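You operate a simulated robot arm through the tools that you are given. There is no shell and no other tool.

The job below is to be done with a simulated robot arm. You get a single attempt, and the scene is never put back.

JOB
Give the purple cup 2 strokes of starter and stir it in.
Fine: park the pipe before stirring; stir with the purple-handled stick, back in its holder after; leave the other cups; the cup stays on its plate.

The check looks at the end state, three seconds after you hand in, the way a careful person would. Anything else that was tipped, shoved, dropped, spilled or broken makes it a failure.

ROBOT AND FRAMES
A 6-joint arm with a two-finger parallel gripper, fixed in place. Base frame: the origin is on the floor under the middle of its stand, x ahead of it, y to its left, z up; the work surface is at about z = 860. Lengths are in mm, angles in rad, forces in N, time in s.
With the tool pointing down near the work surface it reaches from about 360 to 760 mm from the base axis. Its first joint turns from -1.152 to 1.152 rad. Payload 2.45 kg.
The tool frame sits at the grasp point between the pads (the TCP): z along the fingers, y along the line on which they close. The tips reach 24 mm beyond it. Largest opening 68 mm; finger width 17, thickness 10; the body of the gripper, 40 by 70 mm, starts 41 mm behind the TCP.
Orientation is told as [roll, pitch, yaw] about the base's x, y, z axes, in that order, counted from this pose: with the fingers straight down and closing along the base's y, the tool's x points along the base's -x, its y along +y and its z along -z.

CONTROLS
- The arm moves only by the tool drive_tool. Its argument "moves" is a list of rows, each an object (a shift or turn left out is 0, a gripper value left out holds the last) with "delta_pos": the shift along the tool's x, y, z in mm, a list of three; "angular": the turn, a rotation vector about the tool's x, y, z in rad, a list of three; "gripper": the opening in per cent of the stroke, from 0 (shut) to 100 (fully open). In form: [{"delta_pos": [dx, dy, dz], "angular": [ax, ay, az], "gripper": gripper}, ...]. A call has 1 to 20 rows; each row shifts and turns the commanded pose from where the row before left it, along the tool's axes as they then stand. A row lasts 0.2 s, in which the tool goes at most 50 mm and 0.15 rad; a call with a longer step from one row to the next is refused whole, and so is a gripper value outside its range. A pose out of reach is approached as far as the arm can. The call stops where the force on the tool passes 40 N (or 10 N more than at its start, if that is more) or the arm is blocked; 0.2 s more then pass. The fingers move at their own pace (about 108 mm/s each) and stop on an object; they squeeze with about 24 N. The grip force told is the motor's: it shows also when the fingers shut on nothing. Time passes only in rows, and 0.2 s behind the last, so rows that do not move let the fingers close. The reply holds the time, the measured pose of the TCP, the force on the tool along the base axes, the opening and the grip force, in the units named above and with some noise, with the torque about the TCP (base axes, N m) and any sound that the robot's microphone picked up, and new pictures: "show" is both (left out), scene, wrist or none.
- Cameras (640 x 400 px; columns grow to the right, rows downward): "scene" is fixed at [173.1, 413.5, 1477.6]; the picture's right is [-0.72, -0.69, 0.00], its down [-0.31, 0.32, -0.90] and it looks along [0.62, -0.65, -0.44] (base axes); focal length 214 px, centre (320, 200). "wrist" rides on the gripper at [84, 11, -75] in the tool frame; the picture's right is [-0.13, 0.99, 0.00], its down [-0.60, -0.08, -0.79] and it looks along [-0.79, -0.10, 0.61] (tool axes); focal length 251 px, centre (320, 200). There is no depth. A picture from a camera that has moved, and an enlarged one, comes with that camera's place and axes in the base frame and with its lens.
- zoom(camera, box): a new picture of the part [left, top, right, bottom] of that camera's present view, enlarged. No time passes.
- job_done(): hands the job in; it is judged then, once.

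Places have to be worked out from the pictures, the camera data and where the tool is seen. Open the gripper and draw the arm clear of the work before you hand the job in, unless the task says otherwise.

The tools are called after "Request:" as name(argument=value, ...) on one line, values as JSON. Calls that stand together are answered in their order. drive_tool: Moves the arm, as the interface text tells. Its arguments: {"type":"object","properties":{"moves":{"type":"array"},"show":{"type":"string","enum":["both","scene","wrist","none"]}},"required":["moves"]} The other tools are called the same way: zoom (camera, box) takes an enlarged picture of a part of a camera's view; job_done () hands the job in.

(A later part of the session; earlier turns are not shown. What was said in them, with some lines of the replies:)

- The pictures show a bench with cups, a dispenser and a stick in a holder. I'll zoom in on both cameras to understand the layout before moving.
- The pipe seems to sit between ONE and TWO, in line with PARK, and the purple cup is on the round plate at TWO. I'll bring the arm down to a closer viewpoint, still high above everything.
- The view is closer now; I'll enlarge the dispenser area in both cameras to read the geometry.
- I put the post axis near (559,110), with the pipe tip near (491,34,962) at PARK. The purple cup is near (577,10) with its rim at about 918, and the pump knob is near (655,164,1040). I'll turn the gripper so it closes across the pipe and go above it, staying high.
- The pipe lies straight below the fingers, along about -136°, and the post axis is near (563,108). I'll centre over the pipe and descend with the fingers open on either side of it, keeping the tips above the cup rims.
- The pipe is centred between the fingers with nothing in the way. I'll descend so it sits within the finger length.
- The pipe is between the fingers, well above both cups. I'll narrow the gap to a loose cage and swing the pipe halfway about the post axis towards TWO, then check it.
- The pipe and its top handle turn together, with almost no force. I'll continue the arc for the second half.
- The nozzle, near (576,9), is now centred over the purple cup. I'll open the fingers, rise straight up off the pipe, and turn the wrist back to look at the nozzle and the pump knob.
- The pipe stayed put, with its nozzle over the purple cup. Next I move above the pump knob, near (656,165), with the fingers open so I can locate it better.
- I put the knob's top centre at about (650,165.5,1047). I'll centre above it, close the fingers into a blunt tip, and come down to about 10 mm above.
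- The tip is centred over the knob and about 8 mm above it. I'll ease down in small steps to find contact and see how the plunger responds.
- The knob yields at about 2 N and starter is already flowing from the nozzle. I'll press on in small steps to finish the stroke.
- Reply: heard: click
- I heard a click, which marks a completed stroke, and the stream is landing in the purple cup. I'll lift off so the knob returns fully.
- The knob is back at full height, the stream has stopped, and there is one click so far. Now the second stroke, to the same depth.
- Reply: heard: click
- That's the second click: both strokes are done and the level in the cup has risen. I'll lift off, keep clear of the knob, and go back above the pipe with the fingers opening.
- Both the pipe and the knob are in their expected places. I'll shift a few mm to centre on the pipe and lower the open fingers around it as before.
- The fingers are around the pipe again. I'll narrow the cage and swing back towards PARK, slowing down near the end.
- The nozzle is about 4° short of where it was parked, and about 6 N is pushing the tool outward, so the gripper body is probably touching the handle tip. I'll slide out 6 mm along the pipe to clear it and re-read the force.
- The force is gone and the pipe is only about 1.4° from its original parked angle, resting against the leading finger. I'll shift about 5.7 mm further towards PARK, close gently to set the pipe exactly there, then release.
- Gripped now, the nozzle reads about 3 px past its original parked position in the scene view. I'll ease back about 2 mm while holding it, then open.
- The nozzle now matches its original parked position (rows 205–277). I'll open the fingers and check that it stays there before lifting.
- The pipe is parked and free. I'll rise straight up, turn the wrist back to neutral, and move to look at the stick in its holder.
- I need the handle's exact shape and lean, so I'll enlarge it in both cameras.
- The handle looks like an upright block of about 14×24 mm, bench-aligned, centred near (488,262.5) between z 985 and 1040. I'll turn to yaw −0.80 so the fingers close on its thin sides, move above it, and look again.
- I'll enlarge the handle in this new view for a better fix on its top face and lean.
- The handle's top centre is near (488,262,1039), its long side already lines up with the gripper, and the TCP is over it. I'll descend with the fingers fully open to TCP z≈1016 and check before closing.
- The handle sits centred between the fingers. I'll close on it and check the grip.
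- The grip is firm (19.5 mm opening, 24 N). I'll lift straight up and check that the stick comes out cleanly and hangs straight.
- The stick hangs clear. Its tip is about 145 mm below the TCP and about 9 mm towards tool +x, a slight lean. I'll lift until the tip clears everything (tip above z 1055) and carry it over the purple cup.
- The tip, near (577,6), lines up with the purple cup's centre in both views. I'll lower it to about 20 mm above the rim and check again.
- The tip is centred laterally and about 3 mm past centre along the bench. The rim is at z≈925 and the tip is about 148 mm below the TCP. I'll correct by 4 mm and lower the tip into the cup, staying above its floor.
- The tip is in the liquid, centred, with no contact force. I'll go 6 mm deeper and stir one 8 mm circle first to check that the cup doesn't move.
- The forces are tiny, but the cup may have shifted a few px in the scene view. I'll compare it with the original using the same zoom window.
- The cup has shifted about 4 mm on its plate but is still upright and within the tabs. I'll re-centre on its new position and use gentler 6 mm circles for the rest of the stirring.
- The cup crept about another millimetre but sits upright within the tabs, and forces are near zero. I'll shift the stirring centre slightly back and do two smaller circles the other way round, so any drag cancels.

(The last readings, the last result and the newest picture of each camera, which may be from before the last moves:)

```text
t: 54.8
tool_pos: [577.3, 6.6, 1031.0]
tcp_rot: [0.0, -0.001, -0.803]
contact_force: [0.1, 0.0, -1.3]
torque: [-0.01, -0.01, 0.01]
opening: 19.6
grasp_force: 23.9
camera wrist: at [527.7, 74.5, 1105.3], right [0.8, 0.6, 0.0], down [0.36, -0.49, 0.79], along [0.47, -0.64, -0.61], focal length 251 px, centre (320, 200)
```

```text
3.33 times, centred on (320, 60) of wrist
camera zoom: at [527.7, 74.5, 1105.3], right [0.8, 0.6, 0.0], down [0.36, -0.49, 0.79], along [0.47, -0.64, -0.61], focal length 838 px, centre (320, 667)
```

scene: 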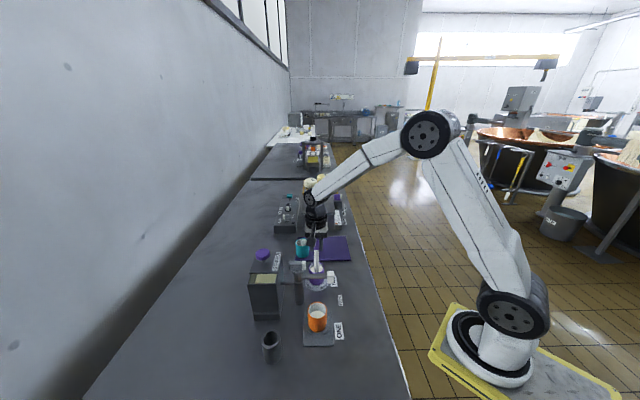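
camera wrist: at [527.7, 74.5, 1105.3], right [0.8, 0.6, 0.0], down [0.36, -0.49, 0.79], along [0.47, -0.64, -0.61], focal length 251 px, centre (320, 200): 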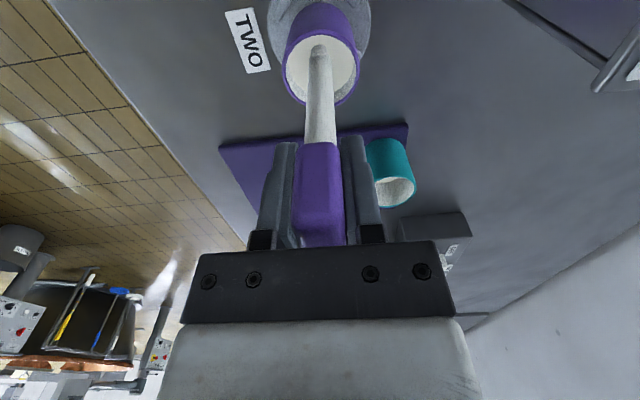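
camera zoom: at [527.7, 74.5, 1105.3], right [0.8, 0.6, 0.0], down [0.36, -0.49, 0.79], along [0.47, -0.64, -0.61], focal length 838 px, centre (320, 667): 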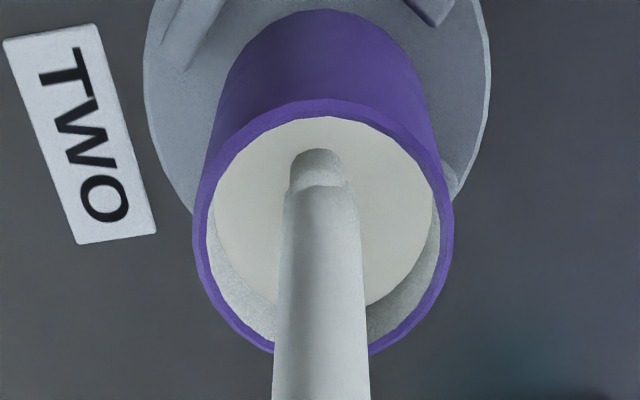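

The cup did not move this time, so this centre and radius clear the walls. I'll do two more circles the other way and finish with the stick back at the centre.

Request:
drive_tool(moves=[{"delta_pos": [-1.464, 3.536, 0]}, {"delta_pos": [-3.536, 1.464, 0]}, {"delta_pos": [-3.536, -1.464, 0]}, {"delta_pos": [-1.464, -3.536, 0]}, {"delta_pos": [1.464, -3.536, 0]}, {"delta_pos": [3.536, -1.464, 0]}, {"delta_pos": [3.536, 1.464, 0]}, {"delta_pos": [1.464, 3.536, 0]}, {"delta_pos": [-1.464, 3.536, 0]}, {"delta_pos": [-3.536, 1.464, 0]}, {"delta_pos": [-3.536, -1.464, 0]}, {"delta_pos": [-1.464, -3.536, 0]}, {"delta_pos": [1.464, -3.536, 0]}, {"delta_pos": [3.536, -1.464, 0]}, {"delta_pos": [3.536, 1.464, 0]}, {"delta_pos": [1.464, 3.536, 0]}, {"delta_pos": [-2.5, 0, 0]}, {"delta_pos": [-2.5, 0, 0]}, {"delta_pos": [0, 0, 0]}], show="wrist")

Request:
zoom(camera="scene", box=[295, 250, 340, 300])

Request:
zoom(camera="wrist", box=[260, 0, 380, 120])

```text
t: 58.8
tool_pos: [580.4, 1.4, 1030.7]
tcp_rot: [0.0, 0.0, -0.802]
contact_force: [-0.1, -0.5, -0.5]
torque: [0.01, -0.01, 0.02]
opening: 19.4
grasp_force: 23.7
camera wrist: at [531.1, 70.4, 1105.1], right [0.8, 0.6, 0.0], down [0.36, -0.49, 0.79], along [0.47, -0.64, -0.61], focal length 251 px, centre (320, 200)
```

wrist: 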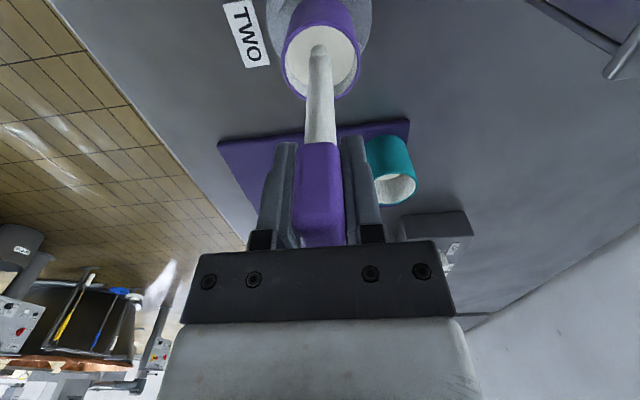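

```text
8.00 times, centred on (318, 275) of scene
camera zoom: at [173.1, 413.5, 1477.6], right [-0.72, -0.69, 0.0], down [-0.31, 0.32, -0.9], along [0.62, -0.65, -0.44], focal length 1716 px, centre (340, -400)
```

zoom: 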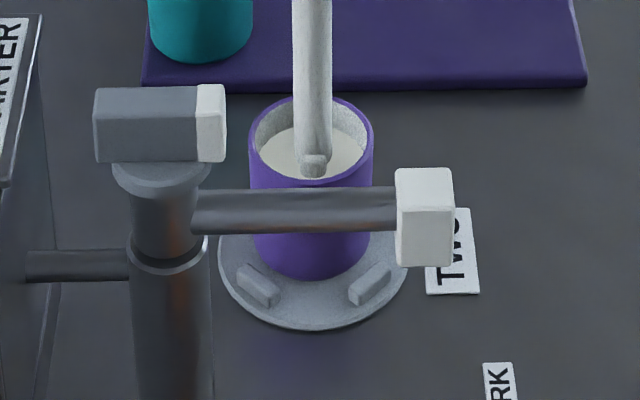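

```text
3.33 times, centred on (320, 60) of wrist
camera zoom: at [531.1, 70.4, 1105.1], right [0.8, 0.6, 0.0], down [0.36, -0.49, 0.79], along [0.47, -0.64, -0.61], focal length 838 px, centre (320, 667)
```

zoom: 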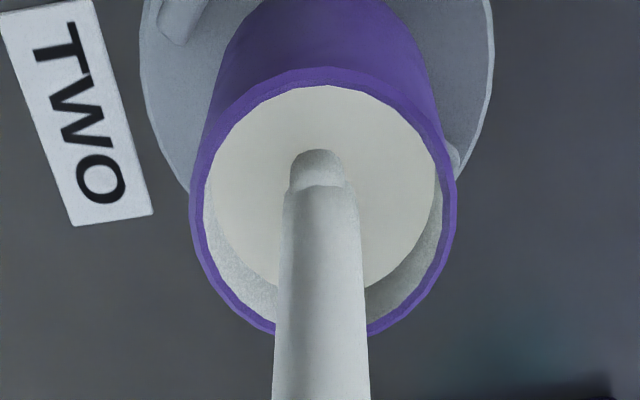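

Six gentle turns are done, and the cup is upright and steady. I'll draw the stick straight up out of the cup to the travel height and check it.

Request:
drive_tool(moves=[{"delta_pos": [0, 0, -10]}, {"delta_pos": [0, 0, -15]}, {"delta_pos": [0, 0, -20]}, {"delta_pos": [0, 0, -25]}, {"delta_pos": [0, 0, -25]}, {"delta_pos": [0, 0, -30]}, {"delta_pos": [0, 0, -30]}, {"delta_pos": [0, 0, -20]}, {"delta_pos": [0, 0, 0]}, {"delta_pos": [0, 0, 0]}], show="both")

Request:
zoom(camera="scene", box=[295, 250, 340, 300])

Request:
zoom(camera="wrist", box=[240, 0, 400, 250])

```text
t: 61.0
tool_pos: [581.0, 3.5, 1206.3]
tcp_rot: [-0.002, -0.002, -0.802]
contact_force: [-0.3, 0.1, 0.2]
torque: [-0.02, 0.0, -0.01]
opening: 19.7
grasp_force: 24.2
camera wrist: at [530.6, 71.7, 1281.7], right [0.8, 0.6, 0.0], down [0.36, -0.49, 0.79], along [0.47, -0.64, -0.61], focal length 251 px, centre (320, 200)
```

scene: 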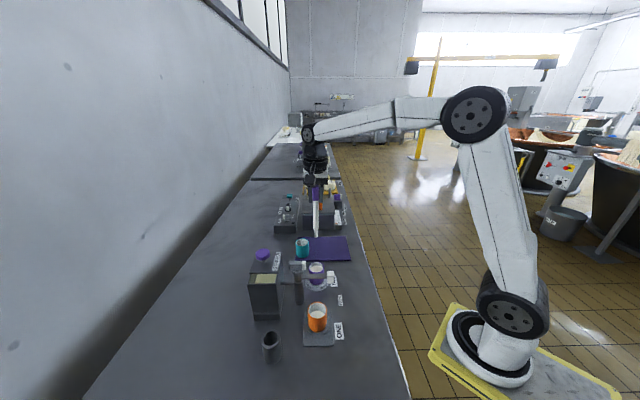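
wrist: 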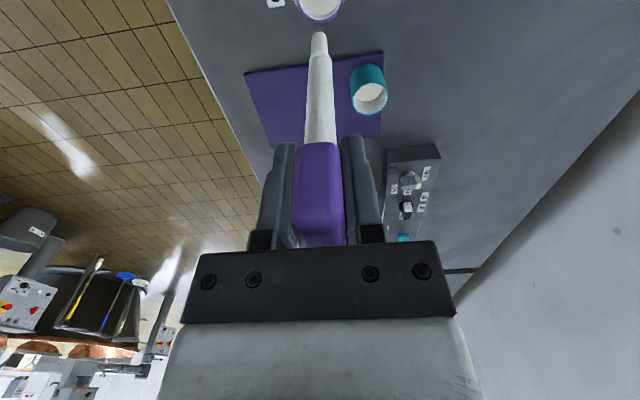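

```text
8.00 times, centred on (318, 275) of scene
camera zoom: at [173.1, 413.5, 1477.6], right [-0.72, -0.69, 0.0], down [-0.31, 0.32, -0.9], along [0.62, -0.65, -0.44], focal length 1716 px, centre (340, -400)
```

zoom: 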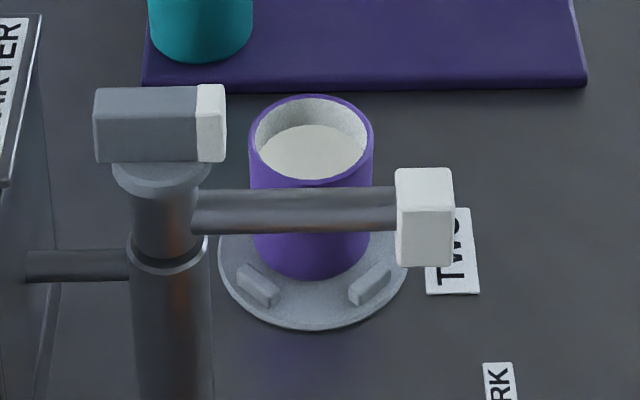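

```text
1.60 times, centred on (320, 125) of wrist
camera zoom: at [530.6, 71.7, 1281.7], right [0.8, 0.6, 0.0], down [0.36, -0.49, 0.79], along [0.47, -0.64, -0.61], focal length 402 px, centre (320, 320)
```

zoom: 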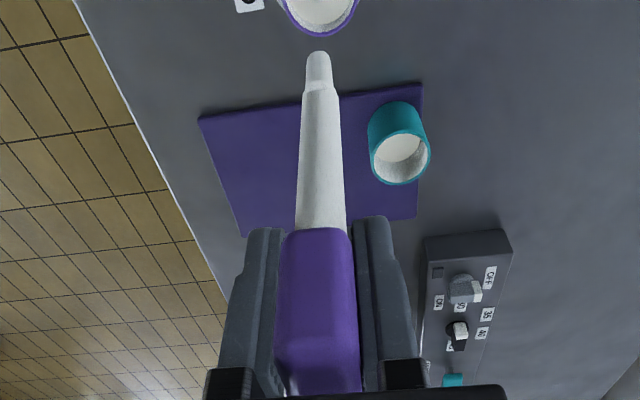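

The stick hasn't slipped in the grip, and the cup is upright and not spilling. I'll carry the stick back along the same high path to above its holder.

Request:
drive_tool(moves=[{"delta_pos": [12.7, 5.7, 0]}, {"delta_pos": [23.8, 10.74, 0]}, {"delta_pos": [23.8, 10.74, 0]}, {"delta_pos": [23.8, 10.74, 0]}, {"delta_pos": [23.8, 10.74, 0]}, {"delta_pos": [23.8, 10.74, 0]}, {"delta_pos": [23.8, 10.74, 0]}, {"delta_pos": [23.8, 10.74, 0]}, {"delta_pos": [23.8, 10.74, 0]}, {"delta_pos": [23.8, 10.74, 0]}, {"delta_pos": [23.8, 10.74, 0]}, {"delta_pos": [0, 0, 0]}, {"delta_pos": [0, 0, 30]}, {"delta_pos": [0, 0, 30]}, {"delta_pos": [0, 0, 30]}, {"delta_pos": [0, 0, 0]}], show="both")

Request:
zoom(camera="scene", box=[220, 250, 330, 370])

Request:
zoom(camera="wrist", box=[240, 0, 400, 250])

```text
t: 64.4
tool_pos: [489.0, 261.0, 1116.6]
tcp_rot: [0.001, -0.002, -0.802]
contact_force: [0.8, 0.9, -1.9]
torque: [-0.02, 0.02, 0.0]
opening: 19.5
grasp_force: 24.9
camera wrist: at [438.6, 329.9, 1191.4], right [0.8, 0.6, 0.0], down [0.36, -0.49, 0.79], along [0.47, -0.64, -0.61], focal length 251 px, centre (320, 200)
```

scene: 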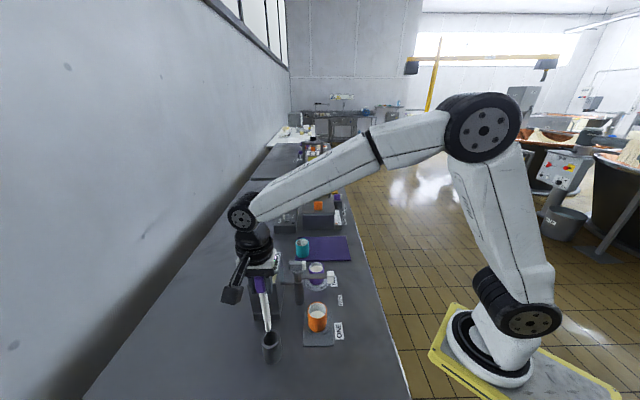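
wrist: 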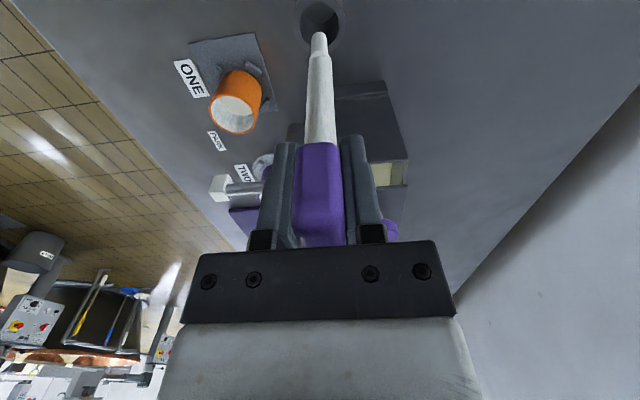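

```text
3.33 times, centred on (275, 310) of scene
camera zoom: at [173.1, 413.5, 1477.6], right [-0.72, -0.69, 0.0], down [-0.31, 0.32, -0.9], along [0.62, -0.65, -0.44], focal length 715 px, centre (470, -167)
```

zoom: 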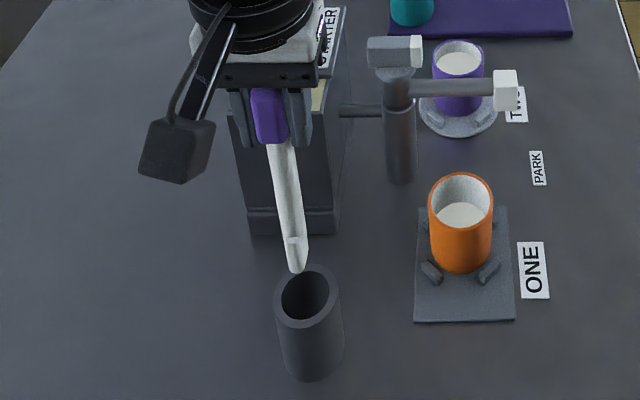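

```text
1.60 times, centred on (320, 125) of wrist
camera zoom: at [438.6, 329.9, 1191.4], right [0.8, 0.6, 0.0], down [0.36, -0.49, 0.79], along [0.47, -0.64, -0.61], focal length 402 px, centre (320, 320)
```

zoom: 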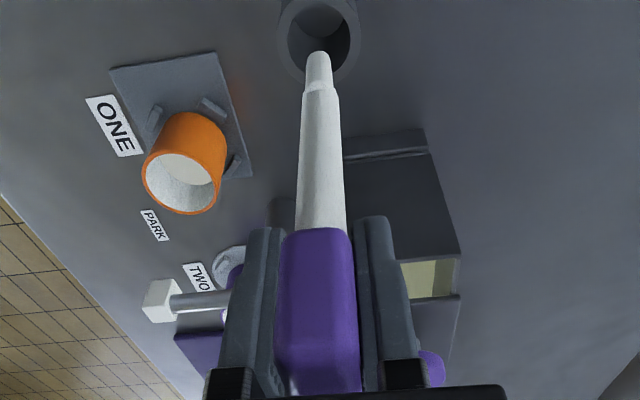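

The view matches the one from when the stick was lifted out, so it is aligned with the holder. I'll lower it along the same line to its original resting height, gently at the end.

Request:
drive_tool(moves=[{"delta_pos": [0, 0, 15]}, {"delta_pos": [0, 0, 18]}, {"delta_pos": [0, 0, 18]}, {"delta_pos": [0, 0, 18]}, {"delta_pos": [0, 0, 14]}, {"delta_pos": [0, 0, 8]}, {"delta_pos": [0, 0, 5]}, {"delta_pos": [0, 0, 3]}, {"delta_pos": [0, 0, 0]}], show="both")

Request:
zoom(camera="scene", box=[220, 270, 320, 370])

```text
t: 66.4
tool_pos: [487.0, 261.8, 1017.8]
tcp_rot: [-0.001, 0.001, -0.801]
contact_force: [0.1, -0.1, -0.4]
torque: [-0.01, 0.05, 0.02]
opening: 19.4
grasp_force: 24.0
camera wrist: at [438.4, 329.5, 1091.6], right [0.8, 0.6, 0.0], down [0.36, -0.49, 0.79], along [0.47, -0.64, -0.61], focal length 251 px, centre (320, 200)
```

scene: 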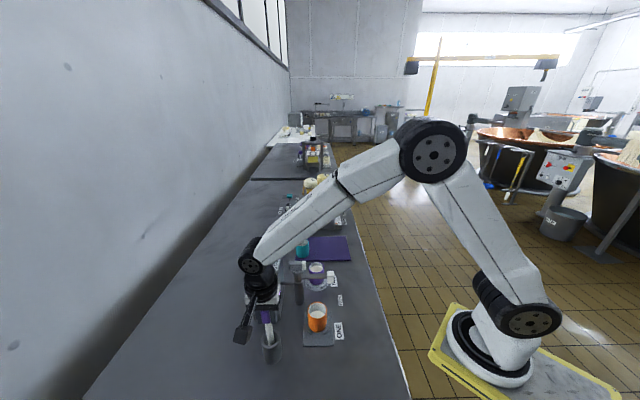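
wrist: 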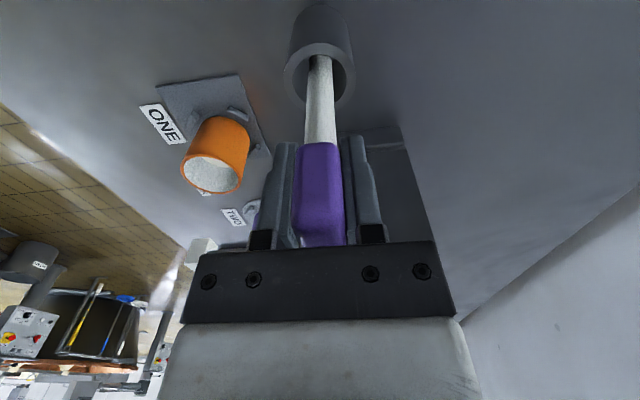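

```text
4.00 times, centred on (270, 320) of scene
camera zoom: at [173.1, 413.5, 1477.6], right [-0.72, -0.69, 0.0], down [-0.31, 0.32, -0.9], along [0.62, -0.65, -0.44], focal length 858 px, centre (520, -280)
```

zoom: 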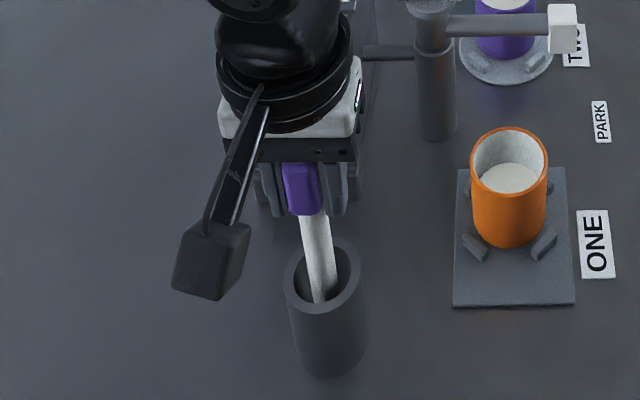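

I'm about 2–3 mm above the original resting height. I'll lower the last bit in small steps, watching the force.

Request:
drive_tool(moves=[{"delta_pos": [0, 0, 1]}, {"delta_pos": [0, 0, 1]}, {"delta_pos": [0, 0, 0]}], show="none")

```text
t: 67.2
tool_pos: [488.7, 261.9, 1015.3]
tcp_rot: [0.002, -0.001, -0.801]
contact_force: [-0.8, -1.5, 4.7]
torque: [-0.09, 0.07, -0.01]
opening: 19.7
grasp_force: 24.0
```

There is light upward contact (about 5 N), so the stick is standing on the holder floor. I'll open the fingers to release it.

Request:
drive_tool(moves=[{"gripper": 35}, {"gripper": 50}, {"gripper": 80}, {"gripper": 100}, {"gripper": 100}], show="both")

Request:
zoom(camera="scene", box=[220, 270, 320, 370])

```text
t: 68.4
tool_pos: [488.4, 261.3, 1016.0]
tcp_rot: [0.002, 0.0, -0.802]
contact_force: [0.3, 0.3, 0.0]
torque: [0.01, 0.04, -0.01]
opening: 68.0
grasp_force: 0.2
camera wrist: at [438.3, 329.2, 1088.9], right [0.8, 0.6, 0.0], down [0.36, -0.49, 0.79], along [0.47, -0.64, -0.61], focal length 251 px, centre (320, 200)
```

scene: 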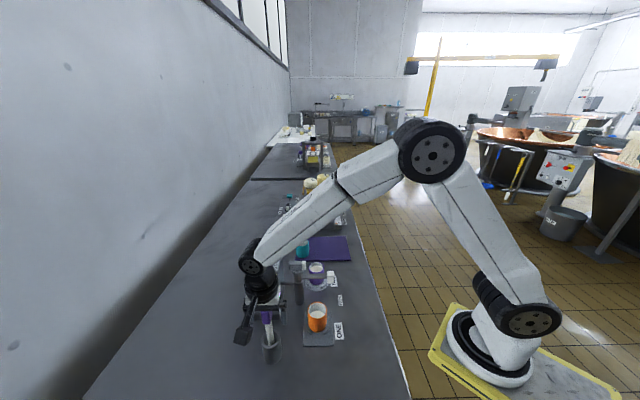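
wrist: 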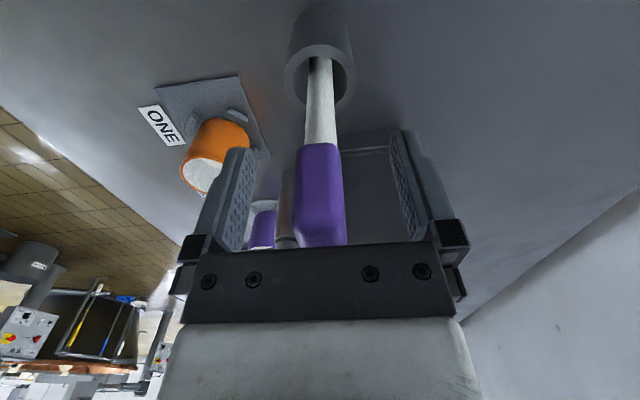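

```text
4.00 times, centred on (270, 320) of scene
camera zoom: at [173.1, 413.5, 1477.6], right [-0.72, -0.69, 0.0], down [-0.31, 0.32, -0.9], along [0.62, -0.65, -0.44], focal length 858 px, centre (520, -280)
```

zoom: 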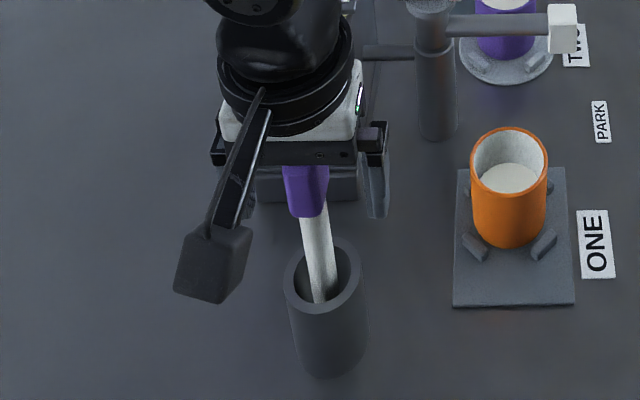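

The stick is standing in its holder just as at the start. I'll rise straight up off the handle, then retreat clear of the work and inspect everything.

Request:
drive_tool(moves=[{"delta_pos": [0, 0, -15]}, {"delta_pos": [0, 0, -25]}, {"delta_pos": [0, 0, -35]}, {"delta_pos": [0, 0, -40]}, {"delta_pos": [0, 0, -40]}, {"delta_pos": [0, 0, -40]}, {"delta_pos": [0, 0, -40]}, {"angular": [0, 0, -0.134]}, {"angular": [0, 0, -0.134]}, {"angular": [0, 0, -0.134]}, {"angular": [0, 0, -0.134]}, {"angular": [0, 0, -0.134]}, {"angular": [0, 0, -0.134]}, {"delta_pos": [30, -15, 0]}, {"delta_pos": [30, -15, 0]}, {"delta_pos": [30, -15, 0]}, {"delta_pos": [0, 0, 0]}], show="both")

Request:
zoom(camera="scene", box=[220, 230, 380, 370])

Request:
zoom(camera="scene", box=[295, 250, 340, 300])

Request:
zoom(camera="wrist", box=[150, 0, 400, 160])

```text
t: 72.0
tool_pos: [397.7, 215.6, 1247.8]
tcp_rot: [0.0, 0.0, 0.002]
contact_force: [0.3, -0.4, 0.2]
torque: [0.0, -0.01, 0.02]
opening: 68.1
grasp_force: 0.0
camera wrist: at [314.6, 226.0, 1322.7], right [0.13, 0.99, 0.0], down [0.6, -0.08, 0.79], along [0.79, -0.1, -0.61], focal length 251 px, centre (320, 200)
```

scene: 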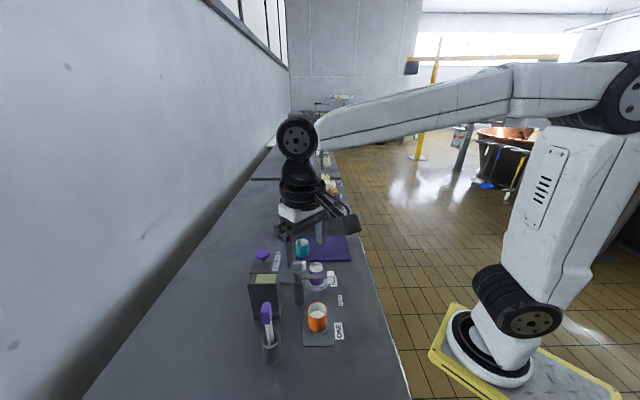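
wrist: 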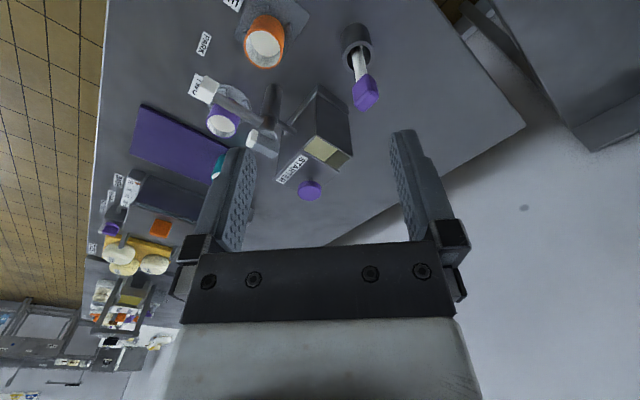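

```text
2.86 times, centred on (300, 300) of scene
camera zoom: at [173.1, 413.5, 1477.6], right [-0.72, -0.69, 0.0], down [-0.31, 0.32, -0.9], along [0.62, -0.65, -0.44], focal length 613 px, centre (377, -86)
```

zoom: 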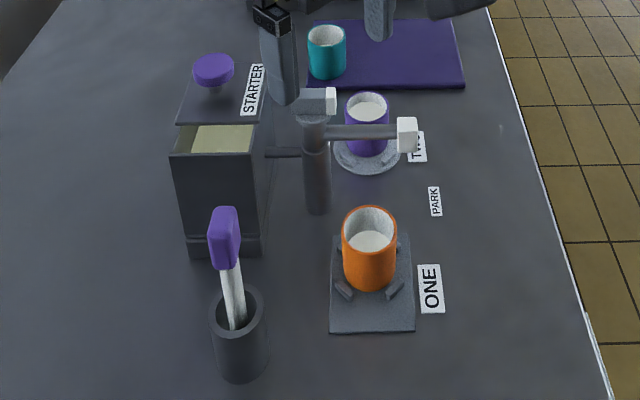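

```text
8.00 times, centred on (318, 275) of scene
camera zoom: at [173.1, 413.5, 1477.6], right [-0.72, -0.69, 0.0], down [-0.31, 0.32, -0.9], along [0.62, -0.65, -0.44], focal length 1716 px, centre (340, -400)
```

zoom: 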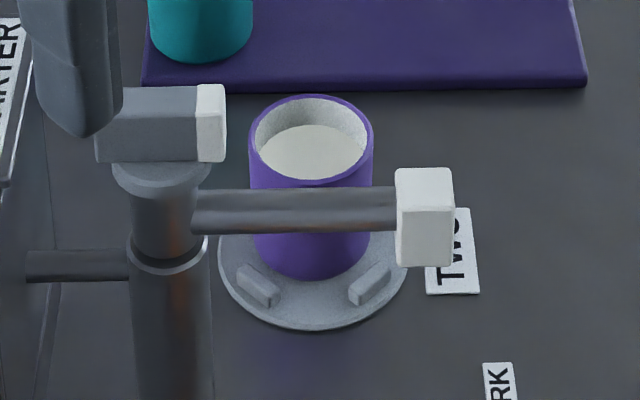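

```text
2.50 times, centred on (275, 80) of wrist
camera zoom: at [314.6, 226.0, 1322.7], right [0.13, 0.99, 0.0], down [0.6, -0.08, 0.79], along [0.79, -0.1, -0.61], focal length 629 px, centre (432, 500)
```

zoom: 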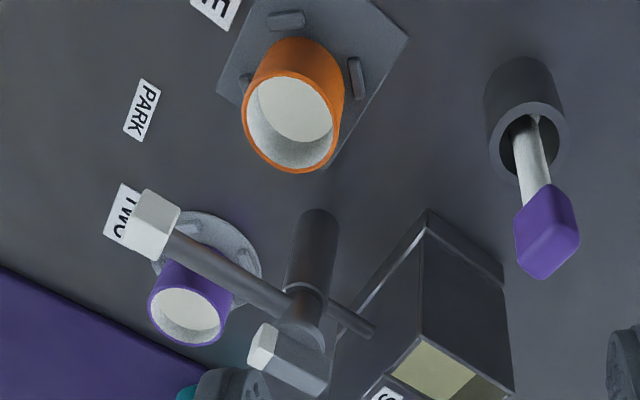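

Everything looks as it did at the start apart from the filled cup. I'll take one closer look at the purple cup on its plate and at its contents.

Request:
zoom(camera="wrist", box=[185, 65, 265, 145])

Request:
zoom(camera="scene", box=[300, 255, 335, 295])

```text
5.00 times, centred on (225, 105) of wrist
camera zoom: at [314.6, 226.0, 1322.7], right [0.13, 0.99, 0.0], down [0.6, -0.08, 0.79], along [0.79, -0.1, -0.61], focal length 1257 px, centre (795, 675)
```

zoom: 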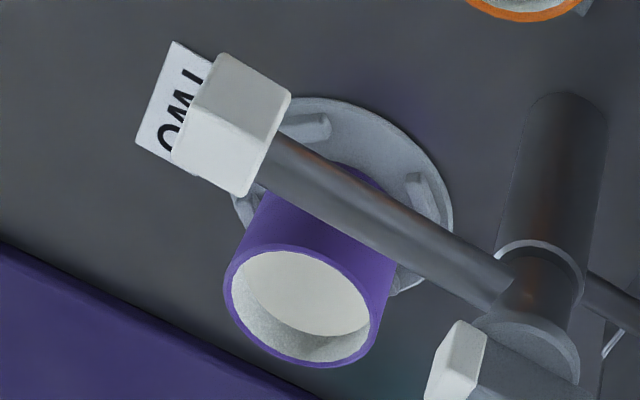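

```text
10.00 times, centred on (318, 275) of scene
camera zoom: at [173.1, 413.5, 1477.6], right [-0.72, -0.69, 0.0], down [-0.31, 0.32, -0.9], along [0.62, -0.65, -0.44], focal length 2145 px, centre (345, -550)
```

zoom: 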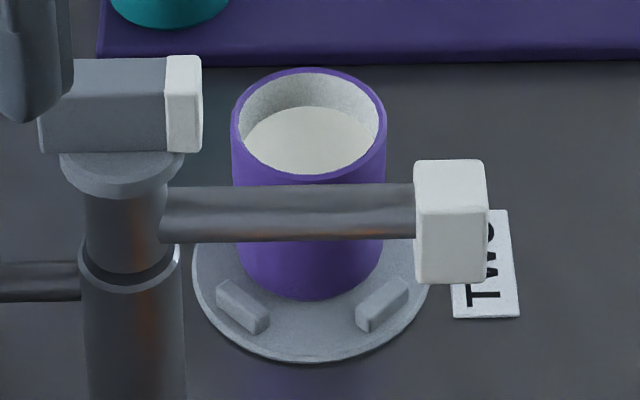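

The purple cup is upright inside the plate's tabs with an even surface, the pipe is parked and the stick is in its holder. I'll raise the open gripper further away before handing in.

Request:
drive_tool(moves=[{"delta_pos": [3, -3, -40], "gripper": 100}, {"delta_pos": [3, -3, -40]}, {"delta_pos": [3, -3, -40]}, {"delta_pos": [3, -3, -30]}, {"delta_pos": [0, 0, 0]}, {"delta_pos": [0, 0, 0]}], show="both")

```text
t: 73.4
tool_pos: [384.7, 205.1, 1402.4]
tcp_rot: [0.001, -0.003, 0.003]
contact_force: [-0.3, -0.2, 0.1]
torque: [0.03, 0.04, -0.04]
opening: 67.9
grasp_force: 0.0
camera wrist: at [302.3, 215.8, 1475.3], right [0.13, 0.99, 0.0], down [0.6, -0.08, 0.79], along [0.79, -0.1, -0.61], focal length 251 px, centre (320, 200)
```

scene: 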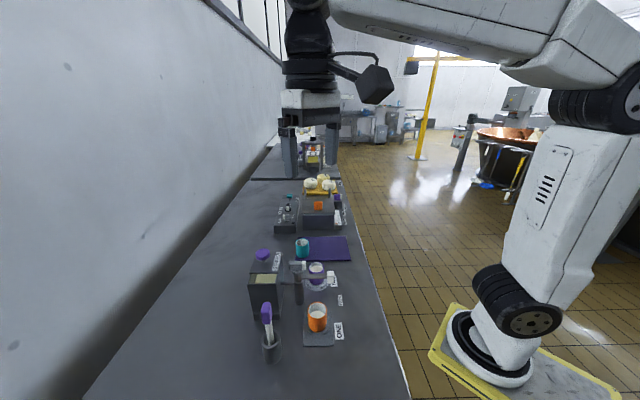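
wrist: 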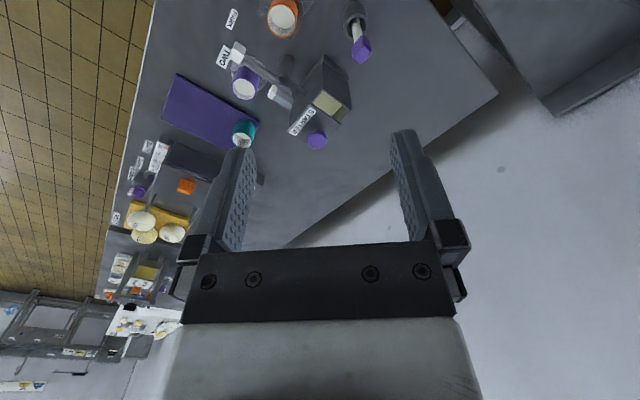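

The arm is clear with the gripper open. The purple cup has had two strokes and been stirred, the pipe is parked, the stick is back in its holder and the other cups are untouched, so I'm handing in.

Request:
job_done()

```text
The job is handed in.
```

The purple cup got 2 strokes of starter and six turns of stirring, and I've handed the job in. I don't have the check's result yet.

- **Starter:** I swung the pipe over the purple cup and pressed the pump twice. Each press gave one click, and the level in the cup rose.
- **Pipe:** It went back to PARK before I stirred, matching its starting position in the scene picture.
- **Stirring:** I used the purple-handled stick. It is back in its holder, standing as it was at the start.
- **Purple cup:** The first wide circle and the next smaller one pushed it about 5 mm sideways on its plate. After that I made the circles smaller and it did not move again. It is upright, inside the plate's tabs, with an even surface and no spill that I could see.
- **Other cups:** The orange and teal cups were not touched.

The gripper is open and the arm is back near its starting pose, clear of the bench.
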